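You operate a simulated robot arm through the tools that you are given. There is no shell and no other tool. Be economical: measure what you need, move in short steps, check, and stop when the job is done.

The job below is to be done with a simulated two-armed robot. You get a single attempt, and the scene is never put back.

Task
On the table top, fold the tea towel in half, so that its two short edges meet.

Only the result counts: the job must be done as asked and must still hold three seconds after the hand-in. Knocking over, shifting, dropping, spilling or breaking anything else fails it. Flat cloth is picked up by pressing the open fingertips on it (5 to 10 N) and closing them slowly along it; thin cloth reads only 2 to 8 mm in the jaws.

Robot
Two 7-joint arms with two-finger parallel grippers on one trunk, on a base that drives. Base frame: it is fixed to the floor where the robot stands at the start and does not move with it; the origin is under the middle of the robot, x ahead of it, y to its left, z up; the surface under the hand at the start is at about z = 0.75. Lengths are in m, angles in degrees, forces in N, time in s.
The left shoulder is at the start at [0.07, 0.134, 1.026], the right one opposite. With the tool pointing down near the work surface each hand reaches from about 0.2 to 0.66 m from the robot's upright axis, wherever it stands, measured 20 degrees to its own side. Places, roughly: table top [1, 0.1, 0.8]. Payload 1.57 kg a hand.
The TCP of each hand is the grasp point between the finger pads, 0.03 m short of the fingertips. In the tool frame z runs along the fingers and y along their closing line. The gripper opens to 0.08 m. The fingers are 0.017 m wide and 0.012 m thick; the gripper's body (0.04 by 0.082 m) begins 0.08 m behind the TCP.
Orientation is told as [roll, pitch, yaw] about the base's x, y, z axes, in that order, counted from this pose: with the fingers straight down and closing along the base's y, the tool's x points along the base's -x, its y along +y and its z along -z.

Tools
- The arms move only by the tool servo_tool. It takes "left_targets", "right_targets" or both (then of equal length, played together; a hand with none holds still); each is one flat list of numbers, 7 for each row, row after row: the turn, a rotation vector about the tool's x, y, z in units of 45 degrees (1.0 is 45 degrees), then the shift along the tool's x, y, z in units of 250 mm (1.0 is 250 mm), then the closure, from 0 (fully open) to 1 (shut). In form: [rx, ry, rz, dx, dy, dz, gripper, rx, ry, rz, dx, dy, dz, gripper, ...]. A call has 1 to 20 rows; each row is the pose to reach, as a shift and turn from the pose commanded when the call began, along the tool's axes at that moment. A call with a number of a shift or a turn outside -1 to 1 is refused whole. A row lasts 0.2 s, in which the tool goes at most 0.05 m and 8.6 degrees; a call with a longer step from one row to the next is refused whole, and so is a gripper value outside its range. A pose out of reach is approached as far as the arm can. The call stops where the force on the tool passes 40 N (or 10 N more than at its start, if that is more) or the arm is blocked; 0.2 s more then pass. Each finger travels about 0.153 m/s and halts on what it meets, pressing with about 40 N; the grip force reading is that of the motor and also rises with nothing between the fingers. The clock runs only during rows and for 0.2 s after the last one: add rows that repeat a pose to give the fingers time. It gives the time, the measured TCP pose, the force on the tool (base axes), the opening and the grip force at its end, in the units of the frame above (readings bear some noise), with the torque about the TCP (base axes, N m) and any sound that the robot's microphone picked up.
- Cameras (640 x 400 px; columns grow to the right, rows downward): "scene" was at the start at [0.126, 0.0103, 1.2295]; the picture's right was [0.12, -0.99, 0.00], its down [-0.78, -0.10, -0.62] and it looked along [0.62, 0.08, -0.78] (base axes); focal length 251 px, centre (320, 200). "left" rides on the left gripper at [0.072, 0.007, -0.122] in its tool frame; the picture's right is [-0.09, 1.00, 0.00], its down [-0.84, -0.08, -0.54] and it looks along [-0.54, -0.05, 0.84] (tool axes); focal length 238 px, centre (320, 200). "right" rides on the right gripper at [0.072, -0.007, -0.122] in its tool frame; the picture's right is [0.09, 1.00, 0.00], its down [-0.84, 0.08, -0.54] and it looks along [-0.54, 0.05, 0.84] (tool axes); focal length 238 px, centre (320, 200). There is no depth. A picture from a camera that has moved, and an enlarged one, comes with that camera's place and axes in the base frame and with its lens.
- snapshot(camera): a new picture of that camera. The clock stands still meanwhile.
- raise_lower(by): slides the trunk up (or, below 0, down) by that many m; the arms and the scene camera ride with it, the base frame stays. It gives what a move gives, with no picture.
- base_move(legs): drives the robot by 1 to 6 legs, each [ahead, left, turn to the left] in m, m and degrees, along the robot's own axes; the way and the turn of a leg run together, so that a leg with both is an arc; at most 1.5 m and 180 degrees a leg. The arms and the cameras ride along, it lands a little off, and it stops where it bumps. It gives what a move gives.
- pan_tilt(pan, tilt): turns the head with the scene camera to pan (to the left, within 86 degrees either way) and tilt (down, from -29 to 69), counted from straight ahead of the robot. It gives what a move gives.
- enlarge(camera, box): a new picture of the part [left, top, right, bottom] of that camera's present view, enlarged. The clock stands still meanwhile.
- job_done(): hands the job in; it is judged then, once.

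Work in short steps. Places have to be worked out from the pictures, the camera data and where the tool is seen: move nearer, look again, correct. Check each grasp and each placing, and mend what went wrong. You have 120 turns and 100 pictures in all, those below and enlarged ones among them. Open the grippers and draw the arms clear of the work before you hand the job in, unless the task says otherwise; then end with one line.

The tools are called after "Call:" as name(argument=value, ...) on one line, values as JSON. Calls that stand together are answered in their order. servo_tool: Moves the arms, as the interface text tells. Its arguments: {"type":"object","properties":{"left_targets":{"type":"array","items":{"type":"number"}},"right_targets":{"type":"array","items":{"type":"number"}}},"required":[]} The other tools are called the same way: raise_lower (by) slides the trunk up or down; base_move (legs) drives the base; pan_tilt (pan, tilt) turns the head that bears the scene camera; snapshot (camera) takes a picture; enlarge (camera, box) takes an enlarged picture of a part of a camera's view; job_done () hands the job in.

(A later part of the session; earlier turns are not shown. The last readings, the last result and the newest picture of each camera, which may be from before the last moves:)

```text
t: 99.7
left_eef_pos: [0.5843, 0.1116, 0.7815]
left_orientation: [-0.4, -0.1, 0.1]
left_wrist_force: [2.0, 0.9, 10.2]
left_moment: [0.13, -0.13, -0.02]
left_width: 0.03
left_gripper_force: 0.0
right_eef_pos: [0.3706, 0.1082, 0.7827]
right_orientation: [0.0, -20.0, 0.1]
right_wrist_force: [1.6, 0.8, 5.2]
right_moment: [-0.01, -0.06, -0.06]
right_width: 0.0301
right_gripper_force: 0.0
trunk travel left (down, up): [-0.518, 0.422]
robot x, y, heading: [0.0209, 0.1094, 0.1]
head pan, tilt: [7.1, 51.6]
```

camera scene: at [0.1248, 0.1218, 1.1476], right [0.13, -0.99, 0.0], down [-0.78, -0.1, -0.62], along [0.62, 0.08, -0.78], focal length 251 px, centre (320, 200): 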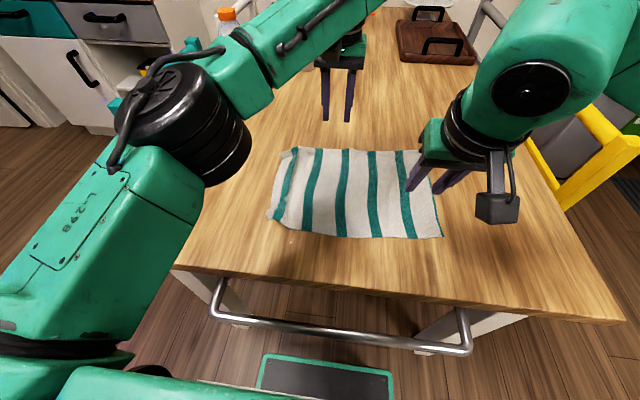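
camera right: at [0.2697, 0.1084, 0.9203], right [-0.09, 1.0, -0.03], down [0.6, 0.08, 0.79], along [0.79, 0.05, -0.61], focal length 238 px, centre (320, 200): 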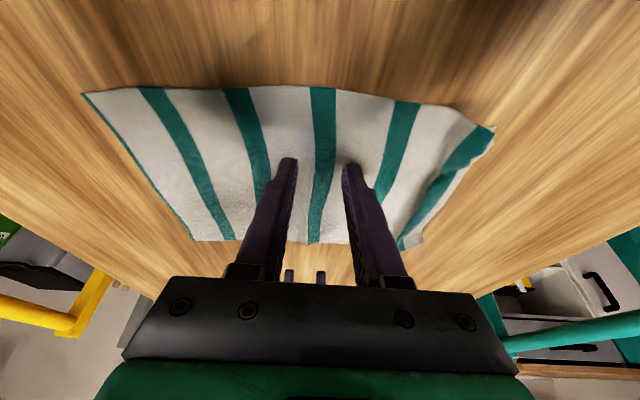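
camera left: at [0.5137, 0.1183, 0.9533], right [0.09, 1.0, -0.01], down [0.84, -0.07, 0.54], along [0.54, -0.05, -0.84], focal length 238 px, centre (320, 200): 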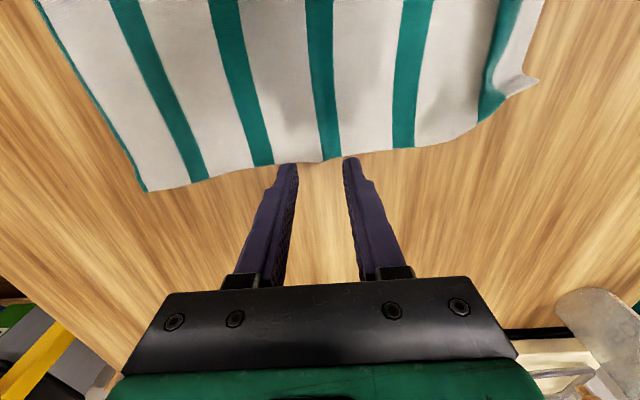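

10 N and 5 N: press the right a touch more, and close both slowly.

Call:
servo_tool(left_targets=[0, 0, 0, 0, 0, 0, 0.65, 0, 0, 0, 0, 0, 0, 0.68, 0, 0, 0, 0, 0, 0, 0.71, 0, 0, 0, 0, 0, 0, 0.74, 0, 0, 0, 0, 0, 0, 0.77, 0, 0, 0, 0, 0, 0, 0.8, 0, 0, 0, 0, 0, 0, 0.83, 0, 0, 0, 0, 0, 0, 0.86, 0, 0, 0, 0, 0, 0, 0.89, 0, 0, 0, 0, 0, 0, 0.92, 0, 0, 0, 0, 0, 0, 0.95, 0, 0, 0, 0, 0, 0, 0.98, 0, 0, 0, 0, 0, 0, 1, 0, 0, 0, 0, 0, 0, 1, 0, 0, 0, 0, 0, 0, 1], right_targets=[0, 0, 0, 0.001, 0, 0.0025, 0.65, 0, 0, 0, 0.001, 0, 0.0025, 0.68, 0, 0, 0, 0.001, 0, 0.0025, 0.71, 0, 0, 0, 0.001, 0, 0.0025, 0.74, 0, 0, 0, 0.001, 0, 0.0025, 0.77, 0, 0, 0, 0.001, 0, 0.0025, 0.8, 0, 0, 0, 0.001, 0, 0.0025, 0.83, 0, 0, 0, 0.001, 0, 0.0025, 0.86, 0, 0, 0, 0.001, 0, 0.0025, 0.89, 0, 0, 0, 0.001, 0, 0.0025, 0.92, 0, 0, 0, 0.001, 0, 0.0025, 0.95, 0, 0, 0, 0.001, 0, 0.0025, 0.98, 0, 0, 0, 0.001, 0, 0.0025, 1, 0, 0, 0, 0.001, 0, 0.0025, 1, 0, 0, 0, 0.001, 0, 0.0025, 1])

Call:
enlarge(camera="left", box=[200, 80, 440, 230])

Call:
enlarge(camera="right", box=[200, 80, 440, 230])

```text
t: 102.8
left_eef_pos: [0.5842, 0.1117, 0.7828]
left_orientation: [-0.4, -0.1, 0.1]
left_wrist_force: [-1.2, -0.7, 2.1]
left_moment: [0.03, 0.03, -0.02]
left_width: 0.0024
left_gripper_force: 23.8
right_eef_pos: [0.3713, 0.1066, 0.7822]
right_orientation: [0.0, -20.2, 0.1]
right_wrist_force: [1.1, -1.8, 27.9]
right_moment: [-0.05, -0.14, 0.01]
right_width: 0.0023
right_gripper_force: 23.5
trunk travel left (down, up): [-0.518, 0.422]
robot x, y, heading: [0.0205, 0.1094, 0.0]
head pan, tilt: [7.1, 51.6]
```

```text
2.67 times, centred on (320, 155) of left
camera zoom: at [0.511, 0.1185, 0.9032], right [0.09, 1.0, 0.0], down [0.84, -0.07, 0.54], along [0.54, -0.05, -0.84], focal length 636 px, centre (320, 320)
```

zoom: 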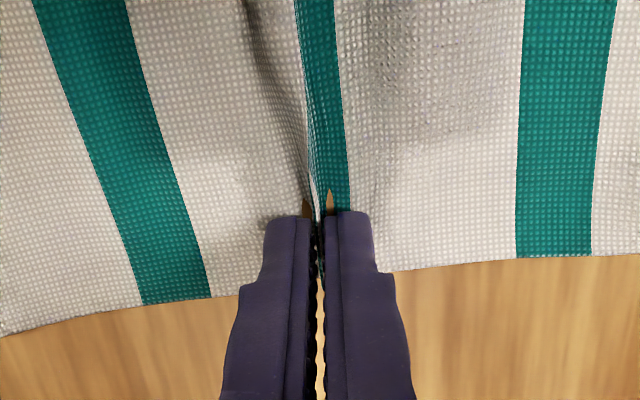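

```text
2.67 times, centred on (320, 155) of right
camera zoom: at [0.2606, 0.1014, 0.8714], right [-0.09, 1.0, -0.03], down [0.6, 0.08, 0.8], along [0.8, 0.05, -0.6], focal length 636 px, centre (320, 320)
```

zoom: 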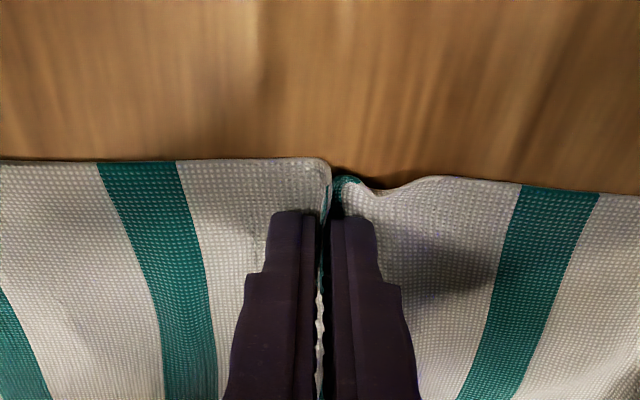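

Both grips are symmetric about the middle line (2.4 mm each). Lift 19 cm with the trunk so that both halves hang.

Call:
raise_lower(by=0.1)

Call:
raise_lower(by=0.1)

Call:
snapshot(camera="scene")

Call:
snapshot(camera="right")

```text
t: 104.2
left_eef_pos: [0.5855, 0.1127, 0.879]
left_orientation: [-0.4, 0.1, 0.0]
left_wrist_force: [-0.3, 0.6, 0.2]
left_moment: [0.02, 0.01, -0.01]
left_width: 0.0022
left_gripper_force: 23.8
right_eef_pos: [0.3719, 0.1068, 0.8801]
right_orientation: [-0.1, -19.9, 0.1]
right_wrist_force: [-0.8, -0.1, 0.7]
right_moment: [-0.01, 0.02, 0.0]
right_width: 0.0022
right_gripper_force: 23.8
trunk travel left (down, up): [-0.618, 0.322]
robot x, y, heading: [0.0264, 0.1094, 0.2]
head pan, tilt: [7.1, 51.6]
```

```text
t: 105.5
left_eef_pos: [0.5846, 0.1115, 0.9794]
left_orientation: [-0.3, 0.0, 0.0]
left_wrist_force: [0.0, -0.3, 1.0]
left_moment: [0.02, -0.03, 0.0]
left_width: 0.0022
left_gripper_force: 23.1
right_eef_pos: [0.3725, 0.1064, 0.9812]
right_orientation: [0.0, -19.9, 0.1]
right_wrist_force: [-0.1, 0.4, 0.4]
right_moment: [0.04, 0.01, 0.02]
right_width: 0.0022
right_gripper_force: 23.6
trunk travel left (down, up): [-0.718, 0.222]
robot x, y, heading: [0.026, 0.113, 0.2]
head pan, tilt: [7.1, 51.6]
```

```text
16 pictures are left
camera scene: at [0.1503, 0.1224, 1.3474], right [0.13, -0.99, 0.0], down [-0.78, -0.1, -0.62], along [0.62, 0.08, -0.78], focal length 251 px, centre (320, 200)
```

scene: 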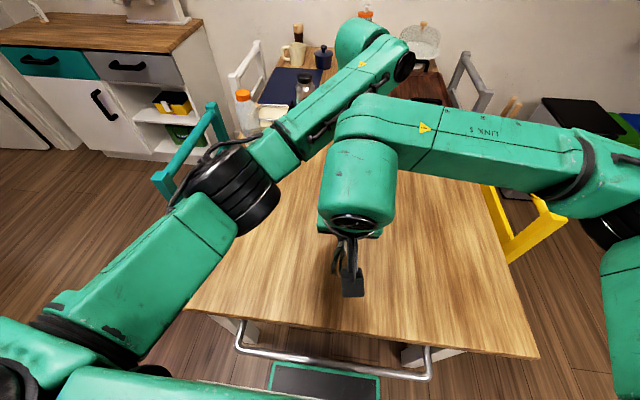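

```text
15 pictures are left
camera right: at [0.263, 0.1015, 1.0703], right [-0.09, 1.0, -0.03], down [0.6, 0.08, 0.79], along [0.79, 0.05, -0.61], focal length 238 px, centre (320, 200)
```

right: 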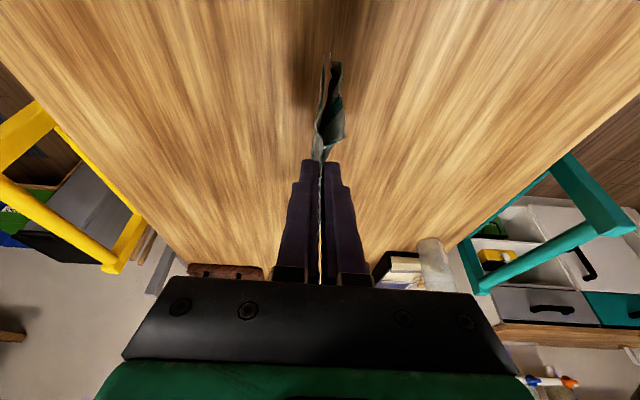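

The towel hangs neatly doubled. Now lower it until the ends touch, then lay it down by moving right and down in equal small steps.

Call:
raise_lower(by=-0.035)

Call:
base_move(legs=[[0, -0.015, 0]])

Call:
raise_lower(by=-0.02)

Call:
base_move(legs=[[0, -0.02, 0]])

Call:
raise_lower(by=-0.02)

Call:
snapshot(camera="right")

Call:
snapshot(camera="left")

```text
t: 106.3
left_eef_pos: [0.5852, 0.1117, 0.9442]
left_orientation: [-0.3, 0.0, 0.1]
left_wrist_force: [-0.5, -0.4, 0.4]
left_moment: [0.02, -0.02, 0.02]
left_width: 0.0022
left_gripper_force: 23.1
right_eef_pos: [0.3721, 0.1072, 0.9462]
right_orientation: [0.0, -20.0, 0.1]
right_wrist_force: [0.2, 0.1, 0.5]
right_moment: [-0.02, -0.06, 0.01]
right_width: 0.0023
right_gripper_force: 23.5
trunk travel left (down, up): [-0.683, 0.257]
robot x, y, heading: [0.0238, 0.114, 0.3]
head pan, tilt: [7.1, 51.6]
```

```text
t: 107.1
left_eef_pos: [0.5851, 0.0992, 0.9447]
left_orientation: [-0.3, 0.0, 0.2]
left_wrist_force: [0.1, -0.6, -0.3]
left_moment: [0.04, 0.0, 0.01]
left_width: 0.002
left_gripper_force: 24.0
right_eef_pos: [0.3719, 0.0941, 0.9454]
right_orientation: [-0.1, -19.9, 0.3]
right_wrist_force: [-0.6, -0.3, -1.1]
right_moment: [-0.02, 0.01, 0.01]
right_width: 0.0021
right_gripper_force: 23.4
trunk travel left (down, up): [-0.683, 0.257]
robot x, y, heading: [0.0204, 0.0993, 0.0]
head pan, tilt: [7.1, 51.6]
```

```text
t: 107.7
left_eef_pos: [0.5857, 0.0966, 0.9244]
left_orientation: [-0.3, 0.0, 0.1]
left_wrist_force: [0.0, 0.3, 0.0]
left_moment: [0.05, -0.01, 0.02]
left_width: 0.0024
left_gripper_force: 23.6
right_eef_pos: [0.3719, 0.0921, 0.9255]
right_orientation: [0.0, -19.9, 0.3]
right_wrist_force: [0.6, 1.2, 0.4]
right_moment: [0.04, -0.01, 0.01]
right_width: 0.0021
right_gripper_force: 23.9
trunk travel left (down, up): [-0.663, 0.277]
robot x, y, heading: [0.0234, 0.0985, 0.4]
head pan, tilt: [7.1, 51.6]
```

```text
t: 108.5
left_eef_pos: [0.5864, 0.0795, 0.9256]
left_orientation: [-0.4, 0.1, 0.2]
left_wrist_force: [0.4, 0.3, -0.9]
left_moment: [-0.01, 0.02, -0.03]
left_width: 0.0022
left_gripper_force: 23.5
right_eef_pos: [0.3723, 0.0749, 0.9253]
right_orientation: [-0.1, -19.8, 0.3]
right_wrist_force: [0.2, 0.6, 0.3]
right_moment: [0.02, -0.05, -0.02]
right_width: 0.0021
right_gripper_force: 23.9
trunk travel left (down, up): [-0.663, 0.277]
robot x, y, heading: [0.0244, 0.0793, 0.4]
head pan, tilt: [7.1, 51.6]
```

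```text
t: 109.2
left_eef_pos: [0.5853, 0.0779, 0.9044]
left_orientation: [-0.2, 0.0, 0.2]
left_wrist_force: [-0.9, -1.1, 0.0]
left_moment: [0.03, 0.04, 0.02]
left_width: 0.0022
left_gripper_force: 23.9
right_eef_pos: [0.3729, 0.0731, 0.9043]
right_orientation: [0.1, -19.9, 0.2]
right_wrist_force: [-0.1, -0.3, -0.2]
right_moment: [0.03, -0.04, 0.01]
right_width: 0.0021
right_gripper_force: 22.9
trunk travel left (down, up): [-0.643, 0.297]
robot x, y, heading: [0.0302, 0.0784, 0.2]
head pan, tilt: [7.1, 51.6]
```

```text
14 pictures are left
camera right: at [0.2628, 0.0667, 0.9954], right [-0.09, 1.0, -0.03], down [0.6, 0.08, 0.79], along [0.79, 0.05, -0.61], focal length 238 px, centre (320, 200)
```

right: 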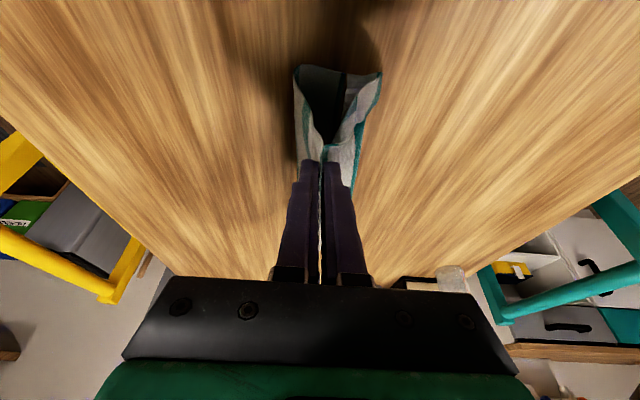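

```text
13 pictures are left
camera left: at [0.5136, 0.0843, 1.0267], right [0.09, 1.0, 0.0], down [0.84, -0.07, 0.54], along [0.54, -0.05, -0.84], focal length 238 px, centre (320, 200)
```

left: 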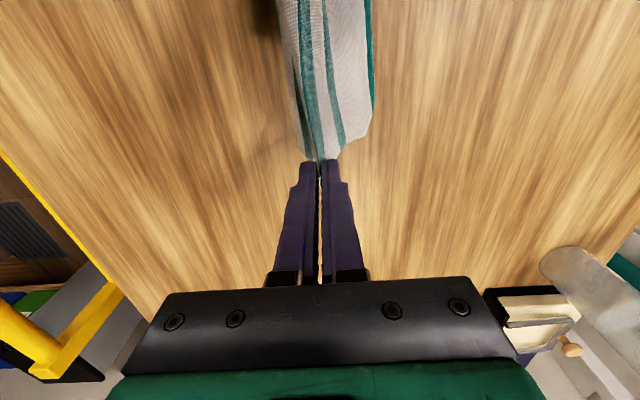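

The two ends splayed apart into a tent. I'll lift clear so they hang together again, then lower until the ends just touch and drag sideways first, so that both trail to the same side.

Call:
raise_lower(by=0.085)

Call:
base_move(legs=[[0, 0.08, 0]])

Call:
raise_lower(by=-0.045)

Call:
base_move(legs=[[0, -0.09, 0]])

Call:
snapshot(camera="right")

```text
t: 110.4
left_eef_pos: [0.5855, 0.0781, 0.9905]
left_orientation: [-0.3, 0.1, 0.3]
left_wrist_force: [-0.1, -0.4, -0.2]
left_moment: [0.03, -0.01, -0.02]
left_width: 0.0021
left_gripper_force: 23.4
right_eef_pos: [0.372, 0.0731, 0.9902]
right_orientation: [0.1, -19.9, 0.1]
right_wrist_force: [0.8, -0.1, 0.4]
right_moment: [0.02, 0.03, 0.02]
right_width: 0.0021
right_gripper_force: 24.0
trunk travel left (down, up): [-0.728, 0.212]
robot x, y, heading: [0.0257, 0.0781, 0.1]
head pan, tilt: [7.1, 51.6]
```

```text
t: 111.5
left_eef_pos: [0.586, 0.1558, 0.9886]
left_orientation: [-0.1, 0.0, 0.2]
left_wrist_force: [0.3, -0.1, 0.0]
left_moment: [0.01, -0.02, 0.01]
left_width: 0.0021
left_gripper_force: 23.7
right_eef_pos: [0.3718, 0.1508, 0.9917]
right_orientation: [0.0, -19.9, 0.1]
right_wrist_force: [0.0, -0.4, 0.8]
right_moment: [0.04, -0.02, 0.01]
right_width: 0.0021
right_gripper_force: 23.5
trunk travel left (down, up): [-0.728, 0.212]
robot x, y, heading: [0.0224, 0.1554, 0.2]
head pan, tilt: [7.1, 51.6]
```

```text
t: 112.3
left_eef_pos: [0.5843, 0.1562, 0.9446]
left_orientation: [-0.4, 0.0, 0.2]
left_wrist_force: [0.0, 0.0, -0.1]
left_moment: [0.01, 0.0, -0.01]
left_width: 0.0023
left_gripper_force: 23.8
right_eef_pos: [0.3718, 0.1509, 0.9452]
right_orientation: [0.0, -20.0, 0.0]
right_wrist_force: [0.7, -0.2, -0.2]
right_moment: [0.02, 0.01, 0.04]
right_width: 0.0021
right_gripper_force: 23.7
trunk travel left (down, up): [-0.683, 0.257]
robot x, y, heading: [0.0222, 0.1575, 0.1]
head pan, tilt: [7.1, 51.6]
```

```text
t: 113.5
left_eef_pos: [0.5869, 0.0675, 0.9443]
left_orientation: [-0.4, 0.0, 0.2]
left_wrist_force: [-0.1, -0.2, 0.0]
left_moment: [0.05, -0.02, 0.02]
left_width: 0.0019
left_gripper_force: 23.9
right_eef_pos: [0.372, 0.0619, 0.9453]
right_orientation: [0.1, -19.8, 0.0]
right_wrist_force: [0.3, -0.2, -0.8]
right_moment: [0.01, -0.01, 0.04]
right_width: 0.0019
right_gripper_force: 22.8
trunk travel left (down, up): [-0.683, 0.257]
robot x, y, heading: [0.0267, 0.0656, 0.3]
head pan, tilt: [7.1, 51.6]
```

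```text
12 pictures are left
camera right: at [0.2629, 0.0567, 1.0354], right [-0.09, 1.0, -0.03], down [0.6, 0.08, 0.79], along [0.79, 0.05, -0.61], focal length 238 px, centre (320, 200)
```

right: 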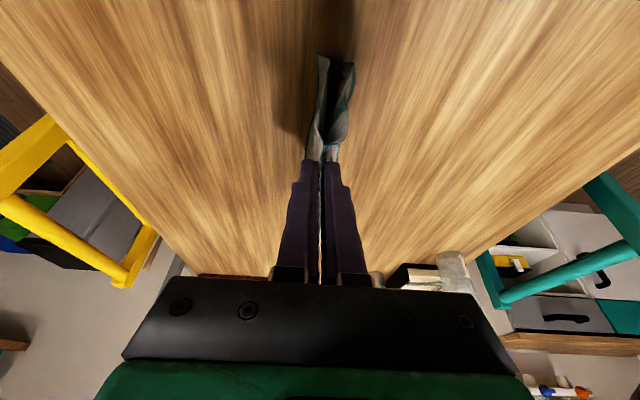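

Ends are barely touching. Lower another 1.2 cm and drag again.

Call:
raise_lower(by=-0.012)

Call:
base_move(legs=[[0, -0.09, 0]])

Call:
snapshot(camera="right")

```text
t: 114.0
left_eef_pos: [0.5862, 0.0661, 0.933]
left_orientation: [-0.3, 0.1, 0.2]
left_wrist_force: [-1.0, 0.6, 0.4]
left_moment: [0.0, -0.03, 0.0]
left_width: 0.0019
left_gripper_force: 23.8
right_eef_pos: [0.3717, 0.062, 0.9343]
right_orientation: [0.0, -19.8, 0.1]
right_wrist_force: [-0.8, 0.2, 0.2]
right_moment: [0.01, 0.0, 0.03]
right_width: 0.0019
right_gripper_force: 24.2
trunk travel left (down, up): [-0.671, 0.269]
robot x, y, heading: [0.0248, 0.0665, 0.3]
head pan, tilt: [7.1, 51.6]
```

```text
t: 115.2
left_eef_pos: [0.5861, -0.0222, 0.933]
left_orientation: [-0.3, 0.1, 0.2]
left_wrist_force: [-0.2, -0.4, 0.6]
left_moment: [0.02, 0.02, 0.0]
left_width: 0.0022
left_gripper_force: 23.7
right_eef_pos: [0.3729, -0.0274, 0.9336]
right_orientation: [0.0, -19.9, 0.2]
right_wrist_force: [0.4, -1.2, 0.5]
right_moment: [-0.01, -0.01, 0.03]
right_width: 0.0021
right_gripper_force: 23.5
trunk travel left (down, up): [-0.671, 0.269]
robot x, y, heading: [0.0246, -0.0228, 0.2]
head pan, tilt: [7.1, 51.6]
```

```text
11 pictures are left
camera right: at [0.2632, -0.0329, 1.0234], right [-0.09, 1.0, -0.03], down [0.6, 0.08, 0.79], along [0.79, 0.05, -0.61], focal length 238 px, centre (320, 200)
```

right: 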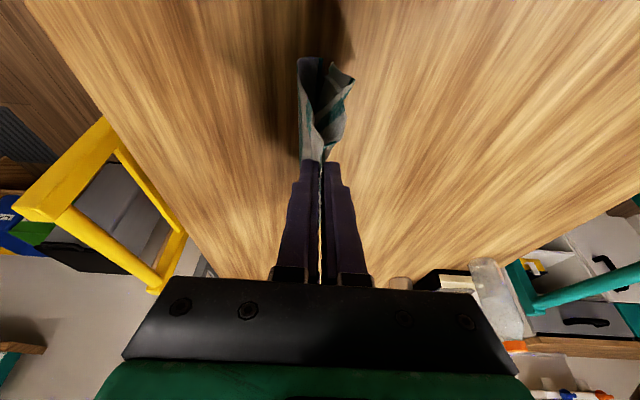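

The splay keeps because the ruck points straight down. I'll lift clear and roll both hands 45° about x, so that both halves leave the fingers toward +y.

Call:
raise_lower(by=0.04)

Call:
servo_tool(left_targets=[-0.167, 0, 0, 0, 0, 0, 1, -0.333, 0, 0, 0, 0, 0, 1, -0.5, 0, 0, 0, 0, 0, 1, -0.667, 0, 0, 0, 0, 0, 1, -0.833, 0, 0, 0, 0, 0, 1, -1, 0, 0, 0, 0, 0, 1], right_targets=[-0.157, 0, 0.057, 0, 0, 0, 1, -0.313, 0, 0.114, 0, 0, 0, 1, -0.47, 0, 0.171, 0, 0, 0, 1, -0.627, 0, 0.228, 0, 0, 0, 1, -0.783, 0, 0.285, 0, 0, 0, 1, -0.94, 0, 0.342, 0, 0, 0, 1])

Call:
snapshot(camera="right")

```text
t: 116.0
left_eef_pos: [0.5872, -0.0227, 0.9735]
left_orientation: [-0.2, 0.1, 0.2]
left_wrist_force: [-0.6, 0.1, 0.4]
left_moment: [-0.02, 0.03, 0.0]
left_width: 0.0021
left_gripper_force: 23.5
right_eef_pos: [0.372, -0.0275, 0.9727]
right_orientation: [0.0, -19.8, 0.2]
right_wrist_force: [-0.4, -0.2, -0.2]
right_moment: [0.03, 0.01, 0.02]
right_width: 0.002
right_gripper_force: 23.2
trunk travel left (down, up): [-0.711, 0.229]
robot x, y, heading: [0.0275, -0.0255, 0.1]
head pan, tilt: [7.1, 51.6]
```

```text
t: 117.4
left_eef_pos: [0.5567, -0.0012, 0.9785]
left_orientation: [37.0, -1.5, -1.3]
left_wrist_force: [-0.3, 0.3, 1.6]
left_moment: [0.0, -0.04, -0.03]
left_width: 0.0021
left_gripper_force: 23.8
left hand out of reach, approached as far as the arm can: row 2, 3, 4, 5, 6
right_eef_pos: [0.3694, -0.0309, 0.9734]
right_orientation: [47.0, -13.9, -14.2]
right_wrist_force: [-0.4, -0.1, -0.4]
right_moment: [-0.04, -0.01, -0.02]
right_width: 0.002
right_gripper_force: 23.8
trunk travel left (down, up): [-0.711, 0.229]
robot x, y, heading: [0.0259, -0.0241, 0.1]
head pan, tilt: [7.1, 51.6]
```

```text
10 pictures are left
camera right: at [0.2606, -0.0982, 1.0324], right [-0.09, 0.72, 0.69], down [0.6, -0.51, 0.61], along [0.79, 0.47, -0.39], focal length 238 px, centre (320, 200)
```

right: 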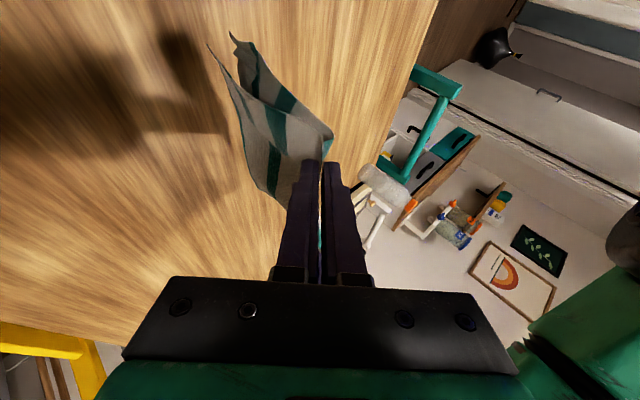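

Left got to 37°, right 47°. Align the right hand in y (+2.7 cm), lower until the ends touch, then a first lateral step and a look.

Call:
servo_tool(right_targets=[0, 0, 0, 0.013, 0.038, 0.036, 1, 0, 0, 0, 0.026, 0.076, 0.072, 1, 0, 0, 0, 0.026, 0.076, 0.072, 1])

Call:
raise_lower(by=-0.045)

Call:
base_move(legs=[[0, -0.03, 0]])

Call:
raise_lower(by=-0.02)

Call:
snapshot(camera="right")

```text
t: 118.2
left_eef_pos: [0.5587, 0.0006, 0.9778]
left_orientation: [36.6, -1.3, -1.3]
left_wrist_force: [-0.3, 0.4, 0.5]
left_moment: [-0.05, -0.01, 0.0]
left_width: 0.0019
left_gripper_force: 23.3
right_eef_pos: [0.3712, -0.0003, 0.9743]
right_orientation: [46.9, -13.8, -14.3]
right_wrist_force: [-1.3, -0.5, 0.1]
right_moment: [-0.03, 0.02, 0.02]
right_width: 0.0019
right_gripper_force: 24.2
trunk travel left (down, up): [-0.711, 0.229]
robot x, y, heading: [0.0222, -0.025, 0.2]
head pan, tilt: [7.1, 51.6]
```

```text
t: 119.1
left_eef_pos: [0.5578, 0.0016, 0.9319]
left_orientation: [36.7, -1.3, -1.5]
left_wrist_force: [-0.6, 0.6, 0.3]
left_moment: [-0.02, 0.02, 0.0]
left_width: 0.0021
left_gripper_force: 23.6
right_eef_pos: [0.3733, -0.0014, 0.9292]
right_orientation: [46.8, -13.9, -14.2]
right_wrist_force: [0.5, -0.8, 0.4]
right_moment: [-0.04, 0.01, 0.02]
right_width: 0.002
right_gripper_force: 23.8
trunk travel left (down, up): [-0.666, 0.274]
robot x, y, heading: [0.0221, -0.0245, 0.3]
head pan, tilt: [7.1, 51.6]
```

```text
t: 119.9
left_eef_pos: [0.5592, -0.0266, 0.9319]
left_orientation: [36.6, -1.2, -1.4]
left_wrist_force: [-0.8, -0.4, 0.2]
left_moment: [-0.06, 0.0, 0.01]
left_width: 0.0022
left_gripper_force: 23.6
right_eef_pos: [0.3724, -0.0273, 0.9278]
right_orientation: [46.6, -13.8, -14.2]
right_wrist_force: [0.9, -0.4, 0.2]
right_moment: [-0.03, -0.02, 0.02]
right_width: 0.0021
right_gripper_force: 22.8
trunk travel left (down, up): [-0.666, 0.274]
robot x, y, heading: [0.0239, -0.0553, 0.0]
head pan, tilt: [7.1, 51.6]
```

```text
t: 120.6
left_eef_pos: [0.5585, -0.0283, 0.9117]
left_orientation: [36.7, -1.2, -1.4]
left_wrist_force: [0.7, 0.5, 0.2]
left_moment: [-0.03, 0.04, -0.03]
left_width: 0.002
left_gripper_force: 23.8
right_eef_pos: [0.3714, -0.0321, 0.9086]
right_orientation: [46.8, -13.9, -14.3]
right_wrist_force: [0.5, -0.5, -0.1]
right_moment: [-0.03, -0.01, -0.01]
right_width: 0.0018
right_gripper_force: 23.2
trunk travel left (down, up): [-0.646, 0.294]
robot x, y, heading: [0.0264, -0.0524, 0.0]
head pan, tilt: [7.1, 51.6]
```

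```text
9 pictures are left
camera right: at [0.263, -0.098, 0.9672], right [-0.09, 0.73, 0.68], down [0.6, -0.51, 0.62], along [0.79, 0.47, -0.39], focal length 238 px, centre (320, 200)
```

right: 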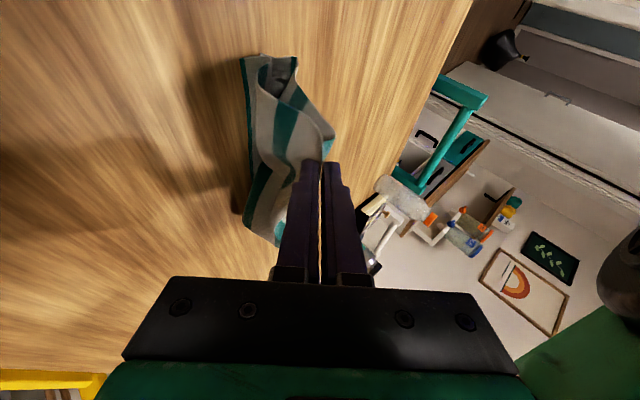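

Both ends now trail on the +y side (y≈0.02 and ≈0.09). Pulling to −y at this height will draw them taut and even.

Call:
base_move(legs=[[0, -0.05, 0], [0, -0.05, 0]])

Call:
snapshot(camera="right")

```text
t: 122.0
left_eef_pos: [0.5583, -0.126, 0.9126]
left_orientation: [36.7, -1.2, -1.3]
left_wrist_force: [0.0, -0.8, 0.0]
left_moment: [-0.02, 0.01, 0.01]
left_width: 0.0021
left_gripper_force: 23.7
right_eef_pos: [0.3724, -0.1296, 0.9088]
right_orientation: [46.7, -13.8, -14.1]
right_wrist_force: [-0.5, -0.2, -0.7]
right_moment: [-0.03, -0.02, -0.02]
right_width: 0.0021
right_gripper_force: 23.2
trunk travel left (down, up): [-0.646, 0.294]
robot x, y, heading: [0.0236, -0.1535, 0.4]
head pan, tilt: [7.1, 51.6]
```

```text
8 pictures are left
camera right: at [0.2633, -0.1969, 0.9674], right [-0.09, 0.73, 0.68], down [0.6, -0.51, 0.62], along [0.79, 0.47, -0.39], focal length 238 px, centre (320, 200)
```

right: 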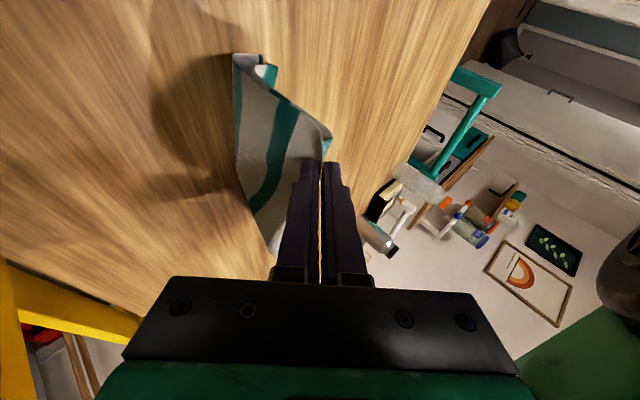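

The ends follow with only about a 4 cm gap, but I'm running toward the table's right side. I'll lift, shift 20 cm left, repeat the landing and drag, then lay down.

Call:
raise_lower(by=0.065)

Call:
base_move(legs=[[0, 0.22, 0]])

Call:
raise_lower(by=-0.04)

Call:
base_move(legs=[[0, -0.04, 0]])

Call:
raise_lower(by=-0.025)

Call:
base_move(legs=[[0, -0.07, 0]])

Call:
raise_lower(by=-0.015)

Call:
base_move(legs=[[0, -0.03, 0]])

Call:
snapshot(camera="right")

```text
t: 123.0
left_eef_pos: [0.5599, -0.1282, 0.9762]
left_orientation: [36.8, -1.1, -1.3]
left_wrist_force: [-0.6, -0.4, -0.7]
left_moment: [-0.04, 0.02, -0.02]
left_width: 0.002
left_gripper_force: 24.0
right_eef_pos: [0.3721, -0.1311, 0.9742]
right_orientation: [46.9, -13.8, -14.1]
right_wrist_force: [0.9, -0.3, -0.3]
right_moment: [-0.02, -0.05, -0.03]
right_width: 0.0021
right_gripper_force: 23.8
trunk travel left (down, up): [-0.711, 0.229]
robot x, y, heading: [0.0278, -0.15, 0.3]
head pan, tilt: [7.1, 51.6]
```

```text
t: 124.7
left_eef_pos: [0.5586, 0.0905, 0.9767]
left_orientation: [36.7, -1.2, -1.4]
left_wrist_force: [-0.2, -0.7, -0.3]
left_moment: [-0.05, -0.01, 0.02]
left_width: 0.0021
left_gripper_force: 23.5
right_eef_pos: [0.3719, 0.0878, 0.974]
right_orientation: [46.8, -13.8, -14.2]
right_wrist_force: [1.0, 0.9, -0.4]
right_moment: [-0.02, 0.01, 0.02]
right_width: 0.0017
right_gripper_force: 23.7
trunk travel left (down, up): [-0.711, 0.229]
robot x, y, heading: [0.0243, 0.0673, 0.1]
head pan, tilt: [7.1, 51.6]
```

```text
t: 125.6
left_eef_pos: [0.558, 0.0908, 0.9377]
left_orientation: [36.7, -1.3, -1.4]
left_wrist_force: [-1.2, 0.2, -1.0]
left_moment: [-0.05, -0.01, 0.0]
left_width: 0.002
left_gripper_force: 23.8
right_eef_pos: [0.3725, 0.0884, 0.9338]
right_orientation: [46.9, -13.9, -14.3]
right_wrist_force: [-1.1, 0.3, 1.0]
right_moment: [-0.05, 0.0, -0.02]
right_width: 0.0019
right_gripper_force: 23.9
trunk travel left (down, up): [-0.671, 0.269]
robot x, y, heading: [0.0257, 0.0657, 0.1]
head pan, tilt: [7.1, 51.6]
```

```text
t: 126.4
left_eef_pos: [0.5572, 0.0543, 0.9368]
left_orientation: [36.5, -1.2, -1.5]
left_wrist_force: [-0.1, -0.3, -0.7]
left_moment: [-0.03, 0.01, 0.01]
left_width: 0.0021
left_gripper_force: 23.0
right_eef_pos: [0.3717, 0.0502, 0.9337]
right_orientation: [46.7, -14.0, -14.2]
right_wrist_force: [0.1, -0.4, 0.2]
right_moment: [-0.05, 0.0, 0.02]
right_width: 0.0022
right_gripper_force: 23.9
trunk travel left (down, up): [-0.671, 0.269]
robot x, y, heading: [0.0255, 0.0311, 0.2]
head pan, tilt: [7.1, 51.6]
```

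```text
t: 127.2
left_eef_pos: [0.5581, 0.0503, 0.9123]
left_orientation: [36.7, -1.4, -1.4]
left_wrist_force: [-0.1, 1.0, -0.7]
left_moment: [-0.04, 0.01, 0.0]
left_width: 0.0022
left_gripper_force: 24.3
right_eef_pos: [0.3728, 0.0484, 0.9095]
right_orientation: [46.8, -13.8, -14.3]
right_wrist_force: [-0.1, -0.3, 0.0]
right_moment: [-0.02, 0.02, -0.02]
right_width: 0.002
right_gripper_force: 23.9
trunk travel left (down, up): [-0.646, 0.294]
robot x, y, heading: [0.0254, 0.0279, 0.2]
head pan, tilt: [7.1, 51.6]
```

```text
t: 128.2
left_eef_pos: [0.5579, -0.0181, 0.912]
left_orientation: [36.7, -1.2, -1.4]
left_wrist_force: [0.2, -0.5, 0.2]
left_moment: [-0.05, 0.02, -0.02]
left_width: 0.002
left_gripper_force: 24.0
right_eef_pos: [0.3722, -0.0204, 0.9088]
right_orientation: [46.8, -13.9, -14.4]
right_wrist_force: [-0.2, 0.2, 0.9]
right_moment: [0.0, 0.01, 0.01]
right_width: 0.0019
right_gripper_force: 23.1
trunk travel left (down, up): [-0.646, 0.294]
robot x, y, heading: [0.0238, -0.0416, 0.3]
head pan, tilt: [7.1, 51.6]
```

```text
t: 128.8
left_eef_pos: [0.559, -0.0185, 0.8979]
left_orientation: [36.7, -1.2, -1.3]
left_wrist_force: [0.7, -0.2, -0.6]
left_moment: [-0.06, -0.01, 0.0]
left_width: 0.0022
left_gripper_force: 23.3
right_eef_pos: [0.3728, -0.0214, 0.8938]
right_orientation: [46.7, -13.9, -14.3]
right_wrist_force: [0.2, 0.2, 1.3]
right_moment: [0.0, -0.03, -0.01]
right_width: 0.0022
right_gripper_force: 22.9
trunk travel left (down, up): [-0.631, 0.309]
robot x, y, heading: [0.0215, -0.0416, 0.2]
head pan, tilt: [7.1, 51.6]
```

```text
t: 129.6
left_eef_pos: [0.5582, -0.0455, 0.8962]
left_orientation: [36.6, -1.2, -1.3]
left_wrist_force: [0.2, -0.4, 0.4]
left_moment: [-0.04, -0.01, -0.02]
left_width: 0.0021
left_gripper_force: 23.8
right_eef_pos: [0.3718, -0.0476, 0.8935]
right_orientation: [46.7, -14.0, -14.2]
right_wrist_force: [-0.1, 0.6, 0.1]
right_moment: [-0.02, 0.01, 0.0]
right_width: 0.0019
right_gripper_force: 23.4
trunk travel left (down, up): [-0.631, 0.309]
robot x, y, heading: [0.0246, -0.0716, 0.0]
head pan, tilt: [7.1, 51.6]
```

```text
7 pictures are left
camera right: at [0.2627, -0.116, 0.9524], right [-0.09, 0.73, 0.68], down [0.6, -0.51, 0.62], along [0.79, 0.47, -0.39], focal length 238 px, centre (320, 200)
```

right: 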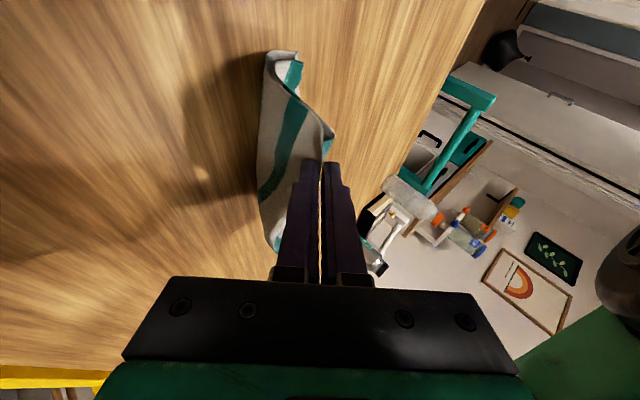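

Both ends now lie together toward +y (≈0.055). Lay down the rest with alternating steps.

Call:
raise_lower(by=-0.02)

Call:
base_move(legs=[[0, -0.025, 0]])

Call:
raise_lower(by=-0.02)

Call:
base_move(legs=[[0, -0.025, 0]])

Call:
raise_lower(by=-0.02)

Call:
base_move(legs=[[0, -0.025, 0]])

Call:
raise_lower(by=-0.02)

Call:
snapshot(camera="scene")

```text
t: 130.3
left_eef_pos: [0.559, -0.0482, 0.8767]
left_orientation: [36.7, -1.3, -1.3]
left_wrist_force: [0.3, 0.9, -0.1]
left_moment: [-0.04, 0.01, -0.01]
left_width: 0.0021
left_gripper_force: 23.7
right_eef_pos: [0.3711, -0.0507, 0.8739]
right_orientation: [46.8, -13.9, -14.3]
right_wrist_force: [-0.2, -0.1, 0.2]
right_moment: [0.01, 0.01, -0.01]
right_width: 0.0018
right_gripper_force: 23.8
trunk travel left (down, up): [-0.611, 0.329]
robot x, y, heading: [0.0245, -0.0693, 0.4]
head pan, tilt: [7.1, 51.6]
```

```text
t: 131.1
left_eef_pos: [0.5586, -0.0708, 0.8777]
left_orientation: [36.6, -1.2, -1.3]
left_wrist_force: [-0.3, 0.3, 0.4]
left_moment: [-0.03, 0.02, -0.01]
left_width: 0.002
left_gripper_force: 23.6
right_eef_pos: [0.3727, -0.0735, 0.8727]
right_orientation: [46.7, -13.9, -14.3]
right_wrist_force: [-0.5, -0.3, 0.4]
right_moment: [-0.03, 0.0, 0.0]
right_width: 0.0016
right_gripper_force: 23.2
trunk travel left (down, up): [-0.611, 0.329]
robot x, y, heading: [0.0256, -0.0987, -0.1]
head pan, tilt: [7.1, 51.6]
```

```text
t: 131.8
left_eef_pos: [0.5583, -0.0715, 0.8569]
left_orientation: [36.7, -1.3, -1.4]
left_wrist_force: [-0.6, -0.1, 0.3]
left_moment: [-0.04, 0.02, 0.0]
left_width: 0.0022
left_gripper_force: 23.6
right_eef_pos: [0.3713, -0.0746, 0.8538]
right_orientation: [46.8, -14.0, -14.2]
right_wrist_force: [-0.4, 0.2, 0.8]
right_moment: [-0.01, -0.01, 0.0]
right_width: 0.0019
right_gripper_force: 23.6
trunk travel left (down, up): [-0.591, 0.349]
robot x, y, heading: [0.0249, -0.0985, 0.4]
head pan, tilt: [7.1, 51.6]
```

```text
t: 132.6
left_eef_pos: [0.5597, -0.095, 0.8572]
left_orientation: [36.6, -1.3, -1.2]
left_wrist_force: [-0.2, -0.6, 0.0]
left_moment: [-0.06, -0.02, 0.0]
left_width: 0.002
left_gripper_force: 23.1
right_eef_pos: [0.3709, -0.0989, 0.8534]
right_orientation: [46.8, -13.9, -14.2]
right_wrist_force: [-0.4, 0.3, 0.2]
right_moment: [-0.04, 0.01, 0.0]
right_width: 0.0018
right_gripper_force: 23.7
trunk travel left (down, up): [-0.591, 0.349]
robot x, y, heading: [0.0257, -0.1215, 0.0]
head pan, tilt: [7.1, 51.6]
```

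```text
t: 133.2
left_eef_pos: [0.559, -0.0973, 0.8376]
left_orientation: [36.7, -1.3, -1.3]
left_wrist_force: [0.3, -0.6, -0.1]
left_moment: [-0.04, 0.02, -0.02]
left_width: 0.0021
left_gripper_force: 23.4
right_eef_pos: [0.3711, -0.1005, 0.8338]
right_orientation: [46.8, -13.9, -14.1]
right_wrist_force: [-0.2, 1.0, 0.3]
right_moment: [-0.03, 0.02, -0.02]
right_width: 0.0018
right_gripper_force: 23.9
trunk travel left (down, up): [-0.571, 0.369]
robot x, y, heading: [0.0258, -0.1227, 0.4]
head pan, tilt: [7.1, 51.6]
```

```text
t: 134.1
left_eef_pos: [0.5586, -0.1204, 0.8377]
left_orientation: [36.7, -1.2, -1.3]
left_wrist_force: [-0.2, 0.0, -0.3]
left_moment: [-0.02, 0.01, 0.04]
left_width: 0.0018
left_gripper_force: 23.5
right_eef_pos: [0.3715, -0.1231, 0.8347]
right_orientation: [46.8, -13.9, -14.3]
right_wrist_force: [0.7, 0.2, -0.3]
right_moment: [-0.03, 0.02, -0.03]
right_width: 0.0021
right_gripper_force: 23.1
trunk travel left (down, up): [-0.571, 0.369]
robot x, y, heading: [0.0233, -0.1463, 0.4]
head pan, tilt: [7.1, 51.6]
```

```text
t: 134.7
left_eef_pos: [0.5578, -0.1195, 0.8159]
left_orientation: [36.7, -1.3, -1.2]
left_wrist_force: [-0.7, -0.1, 0.7]
left_moment: [-0.06, -0.01, 0.0]
left_width: 0.0021
left_gripper_force: 24.0
right_eef_pos: [0.371, -0.1237, 0.8148]
right_orientation: [46.9, -14.0, -14.2]
right_wrist_force: [0.5, -0.3, 0.4]
right_moment: [-0.03, 0.02, -0.04]
right_width: 0.0018
right_gripper_force: 24.2
trunk travel left (down, up): [-0.551, 0.389]
robot x, y, heading: [0.0232, -0.1477, 0.1]
head pan, tilt: [7.1, 51.6]
```

```text
6 pictures are left
camera scene: at [0.1502, -0.136, 1.1805], right [0.13, -0.99, 0.0], down [-0.78, -0.1, -0.62], along [0.62, 0.08, -0.78], focal length 251 px, centre (320, 200)
```

scene: 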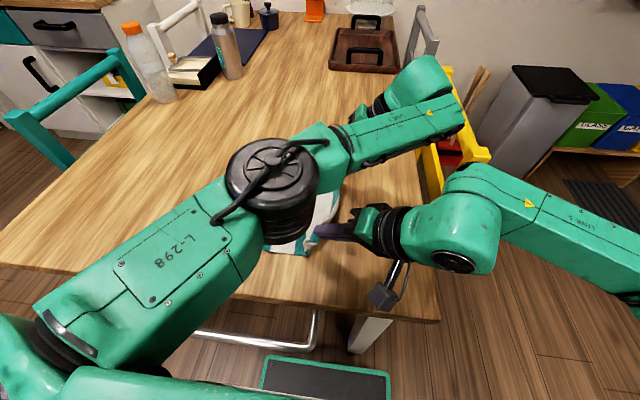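

Close to the table (tip height ≈4 cm). Continue down.

Call:
base_move(legs=[[0, -0.025, 0]])

Call:
raise_lower(by=-0.02)

Call:
base_move(legs=[[0, -0.015, 0]])

Call:
raise_lower(by=-0.01)

Call:
snapshot(camera="right")

```text
t: 135.5
left_eef_pos: [0.5591, -0.1455, 0.8169]
left_orientation: [36.7, -1.2, -1.2]
left_wrist_force: [-0.1, -0.4, 0.5]
left_moment: [-0.02, -0.01, -0.03]
left_width: 0.002
left_gripper_force: 23.9
right_eef_pos: [0.3717, -0.1472, 0.8132]
right_orientation: [46.8, -14.0, -14.2]
right_wrist_force: [-0.5, -0.5, 0.0]
right_moment: [-0.01, 0.03, 0.0]
right_width: 0.0018
right_gripper_force: 24.0
trunk travel left (down, up): [-0.551, 0.389]
robot x, y, heading: [0.0255, -0.1712, 0.2]
head pan, tilt: [7.1, 51.6]
```

```text
t: 136.2
left_eef_pos: [0.5587, -0.1453, 0.7961]
left_orientation: [36.7, -1.3, -1.2]
left_wrist_force: [0.4, -0.4, -0.2]
left_moment: [0.0, 0.0, 0.01]
left_width: 0.002
left_gripper_force: 23.4
right_eef_pos: [0.3698, -0.1477, 0.7936]
right_orientation: [46.8, -13.9, -14.3]
right_wrist_force: [0.0, -0.1, 0.7]
right_moment: [-0.03, 0.0, 0.0]
right_width: 0.0019
right_gripper_force: 23.4
trunk travel left (down, up): [-0.531, 0.409]
robot x, y, heading: [0.026, -0.1751, 0.5]
head pan, tilt: [7.1, 51.6]
```

```text
t: 137.0
left_eef_pos: [0.5584, -0.1586, 0.7977]
left_orientation: [36.6, -1.2, -1.1]
left_wrist_force: [-0.7, 1.0, 0.2]
left_moment: [0.03, 0.0, 0.04]
left_width: 0.0022
left_gripper_force: 23.2
right_eef_pos: [0.3704, -0.1625, 0.7937]
right_orientation: [46.8, -13.8, -14.3]
right_wrist_force: [0.2, 0.0, 0.3]
right_moment: [-0.02, 0.01, -0.01]
right_width: 0.0021
right_gripper_force: 24.0
trunk travel left (down, up): [-0.531, 0.409]
robot x, y, heading: [0.0257, -0.1858, 0.4]
head pan, tilt: [7.1, 51.6]
```

```text
t: 137.6
left_eef_pos: [0.5599, -0.1604, 0.7871]
left_orientation: [36.7, -1.3, -1.1]
left_wrist_force: [0.2, -0.2, 0.4]
left_moment: [0.01, -0.01, 0.02]
left_width: 0.0022
left_gripper_force: 23.4
right_eef_pos: [0.3704, -0.1633, 0.7836]
right_orientation: [46.8, -13.9, -14.2]
right_wrist_force: [0.5, -0.3, 0.3]
right_moment: [-0.03, -0.02, 0.0]
right_width: 0.0019
right_gripper_force: 23.5
trunk travel left (down, up): [-0.521, 0.419]
robot x, y, heading: [0.0247, -0.1895, 0.0]
head pan, tilt: [7.1, 51.6]
```

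```text
5 pictures are left
camera right: at [0.2626, -0.231, 0.8424], right [-0.09, 0.72, 0.68], down [0.6, -0.51, 0.62], along [0.79, 0.47, -0.39], focal length 238 px, centre (320, 200)
```

right: 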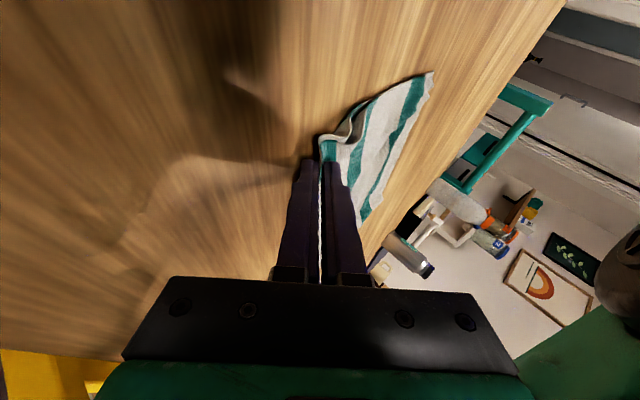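

The doubled sheet lies toward +y with its end at y≈0.01. A last small pull, go down a bit, release and withdraw along the fingers.

Call:
base_move(legs=[[0, -0.012, 0]])

Call:
raise_lower(by=-0.004)

Call:
servo_tool(left_targets=[0, 0, 0, 0, 0, 0, 0.9, 0, 0, 0, 0, 0, 0, 0.8, 0, 0, 0, 0, 0, 0, 0.75, 0, 0, 0, 0, 0, 0, 0.75, 0, 0, 0, 0, 0, -0.08, 0.75, 0, 0, 0, 0, 0, -0.16, 0.75, 0, 0, 0, 0, 0, -0.24, 0.75, 0, 0, 0, 0, 0, -0.32, 0.75], right_targets=[0, 0, 0, 0, 0, 0, 0.9, 0, 0, 0, 0, 0, 0, 0.8, 0, 0, 0, 0, 0, 0, 0.75, 0, 0, 0, 0, 0, 0, 0.75, 0, 0, 0, 0, 0, -0.08, 0.75, 0, 0, 0, 0, 0, -0.16, 0.75, 0, 0, 0, 0, 0, -0.24, 0.75, 0, 0, 0, 0, 0, -0.32, 0.75])

Call:
raise_lower(by=0.15)

Call:
base_move(legs=[[0, 0.25, 0]])

Call:
snapshot(camera="scene")

```text
t: 138.3
left_eef_pos: [0.5591, -0.1714, 0.788]
left_orientation: [36.8, -1.2, -1.1]
left_wrist_force: [-0.7, 0.3, -0.4]
left_moment: [-0.05, 0.0, 0.01]
left_width: 0.0023
left_gripper_force: 23.7
right_eef_pos: [0.3723, -0.1756, 0.7843]
right_orientation: [46.7, -13.9, -14.1]
right_wrist_force: [0.8, 0.1, -0.1]
right_moment: [0.01, 0.03, -0.01]
right_width: 0.0017
right_gripper_force: 23.5
trunk travel left (down, up): [-0.521, 0.419]
robot x, y, heading: [0.0241, -0.2007, 0.4]
head pan, tilt: [7.1, 51.6]
```

```text
t: 138.8
left_eef_pos: [0.5581, -0.1727, 0.7829]
left_orientation: [36.7, -1.3, -1.2]
left_wrist_force: [-1.0, -0.5, 0.3]
left_moment: [-0.02, 0.0, 0.02]
left_width: 0.0019
left_gripper_force: 23.6
right_eef_pos: [0.3716, -0.1749, 0.7798]
right_orientation: [46.8, -13.8, -14.2]
right_wrist_force: [0.6, -0.2, 2.9]
right_moment: [-0.03, 0.0, -0.02]
right_width: 0.0021
right_gripper_force: 23.3
trunk travel left (down, up): [-0.517, 0.423]
robot x, y, heading: [0.0243, -0.1927, 0.3]
head pan, tilt: [7.1, 51.6]
```

```text
t: 140.6
left_eef_pos: [0.5582, -0.1732, 0.8041]
left_orientation: [36.7, -1.3, -1.1]
left_wrist_force: [0.1, 0.3, 0.7]
left_moment: [0.04, -0.04, -0.02]
left_width: 0.0201
left_gripper_force: 0.1
left hand out of reach, approached as far as the arm can: row 5, 6, 7, 8
right_eef_pos: [0.345, -0.229, 0.8334]
right_orientation: [46.8, -13.8, -14.1]
right_wrist_force: [0.0, 0.0, 0.3]
right_moment: [0.01, 0.02, 0.0]
right_width: 0.0197
right_gripper_force: 0.0
trunk travel left (down, up): [-0.517, 0.423]
robot x, y, heading: [0.0231, -0.1976, 0.3]
head pan, tilt: [7.1, 51.6]
```

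```text
t: 142.4
left_eef_pos: [0.5587, -0.1723, 0.9533]
left_orientation: [36.8, -1.3, -1.2]
left_wrist_force: [-0.4, -0.5, -0.6]
left_moment: [-0.01, 0.04, 0.01]
left_width: 0.0202
left_gripper_force: 0.1
right_eef_pos: [0.3451, -0.2285, 0.9814]
right_orientation: [46.8, -13.9, -14.1]
right_wrist_force: [-0.9, -0.2, 0.9]
right_moment: [0.03, 0.01, 0.04]
right_width: 0.0199
right_gripper_force: 0.1
trunk travel left (down, up): [-0.667, 0.273]
robot x, y, heading: [0.024, -0.1982, 0.1]
head pan, tilt: [7.1, 51.6]
```

```text
t: 144.2
left_eef_pos: [0.5581, 0.0769, 0.9537]
left_orientation: [36.7, -1.4, -1.1]
left_wrist_force: [0.4, -0.2, 0.4]
left_moment: [0.0, -0.04, 0.04]
left_width: 0.0203
left_gripper_force: 0.0
right_eef_pos: [0.3448, 0.0201, 0.9821]
right_orientation: [46.8, -13.8, -14.2]
right_wrist_force: [-0.3, -0.5, 0.3]
right_moment: [0.02, 0.02, 0.01]
right_width: 0.02
right_gripper_force: 0.0
trunk travel left (down, up): [-0.667, 0.273]
robot x, y, heading: [0.0283, 0.0543, 0.4]
head pan, tilt: [7.1, 51.6]
```

```text
4 pictures are left
camera scene: at [0.1494, 0.0615, 1.2965], right [0.13, -0.99, 0.0], down [-0.78, -0.1, -0.62], along [0.62, 0.08, -0.78], focal length 251 px, centre (320, 200)
```

scene: 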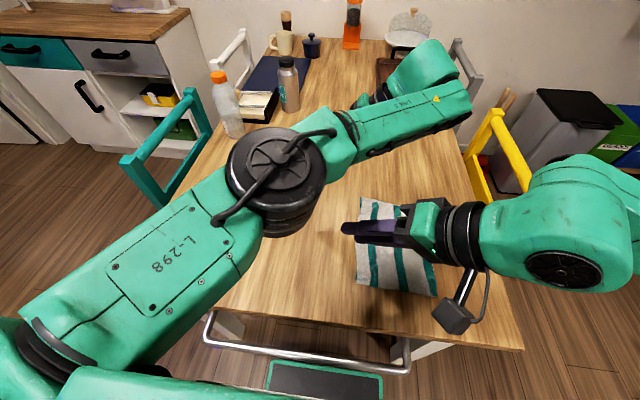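

Released. The hand hides the towel, so I roll both wrists back upright and look with the right-hand camera from above.

Call:
servo_tool(left_targets=[0.14, 0, 0, 0, 0, 0, 0.5, 0.28, 0, 0, 0, 0, 0, 0.5, 0.42, 0, 0, 0, 0, 0, 0.5, 0.56, 0, 0, 0, 0, 0, 0.5, 0.7, 0, 0, 0, 0, 0, 0.5, 0.82, 0, 0, 0, 0, 0, 0.5], right_targets=[0.157, 0, -0.057, 0, 0, 0, 0.5, 0.313, 0, -0.114, 0, 0, 0, 0.5, 0.47, 0, -0.171, 0, 0, 0, 0.5, 0.627, 0, -0.228, 0, 0, 0, 0.5, 0.783, 0, -0.285, 0, 0, 0, 0.5, 0.94, 0, -0.342, 0, 0, 0, 0.5])

Call:
base_move(legs=[[0, -0.1, 0]])

Call:
snapshot(camera="right")

```text
t: 145.6
left_eef_pos: [0.5591, 0.0782, 0.9525]
left_orientation: [-0.4, -1.4, -1.1]
left_wrist_force: [-0.6, 0.5, -0.7]
left_moment: [0.0, 0.0, -0.02]
left_width: 0.0396
left_gripper_force: 0.0
right_eef_pos: [0.3451, 0.0229, 0.983]
right_orientation: [-0.2, -19.9, 0.4]
right_wrist_force: [0.0, 0.4, -0.4]
right_moment: [-0.04, 0.01, -0.02]
right_width: 0.0403
right_gripper_force: 0.1
trunk travel left (down, up): [-0.667, 0.273]
robot x, y, heading: [0.023, 0.0502, 0.4]
head pan, tilt: [7.1, 51.6]
```

```text
t: 146.8
left_eef_pos: [0.558, -0.0213, 0.9546]
left_orientation: [-0.2, -1.4, -1.1]
left_wrist_force: [0.5, -0.9, 0.3]
left_moment: [0.01, 0.0, 0.0]
left_width: 0.0402
left_gripper_force: 0.0
right_eef_pos: [0.3448, -0.078, 0.983]
right_orientation: [0.1, -19.9, 0.5]
right_wrist_force: [-0.2, 0.1, 0.4]
right_moment: [0.0, 0.01, 0.01]
right_width: 0.0399
right_gripper_force: 0.0
trunk travel left (down, up): [-0.667, 0.273]
robot x, y, heading: [0.0235, -0.0479, 0.4]
head pan, tilt: [7.1, 51.6]
```

```text
3 pictures are left
camera right: at [0.2352, -0.0835, 1.0723], right [-0.09, 1.0, -0.03], down [0.6, 0.08, 0.79], along [0.79, 0.06, -0.61], focal length 238 px, centre (320, 200)
```

right: 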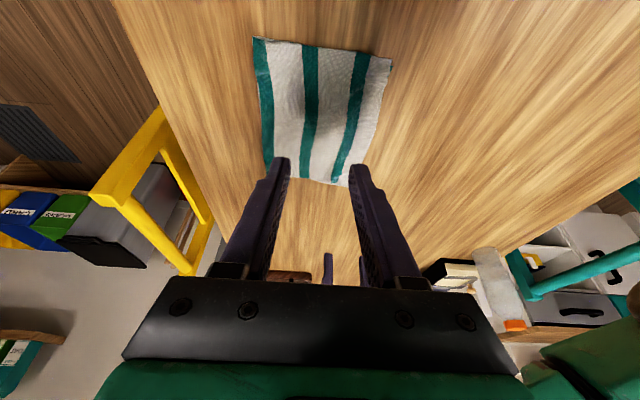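

The towel looks neatly folded. Zoom in on the edges.

Call:
enlarge(camera="right", box=[240, 20, 410, 195])

```text
2.29 times, centred on (325, 108) of right
camera zoom: at [0.2352, -0.0835, 1.0723], right [-0.09, 1.0, -0.03], down [0.6, 0.08, 0.79], along [0.79, 0.06, -0.61], focal length 545 px, centre (309, 411)
```

zoom: 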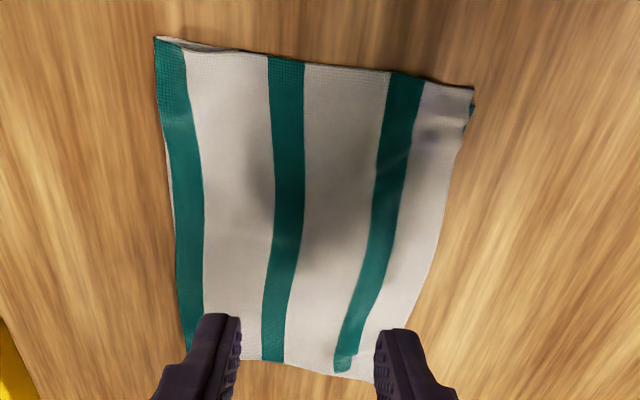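

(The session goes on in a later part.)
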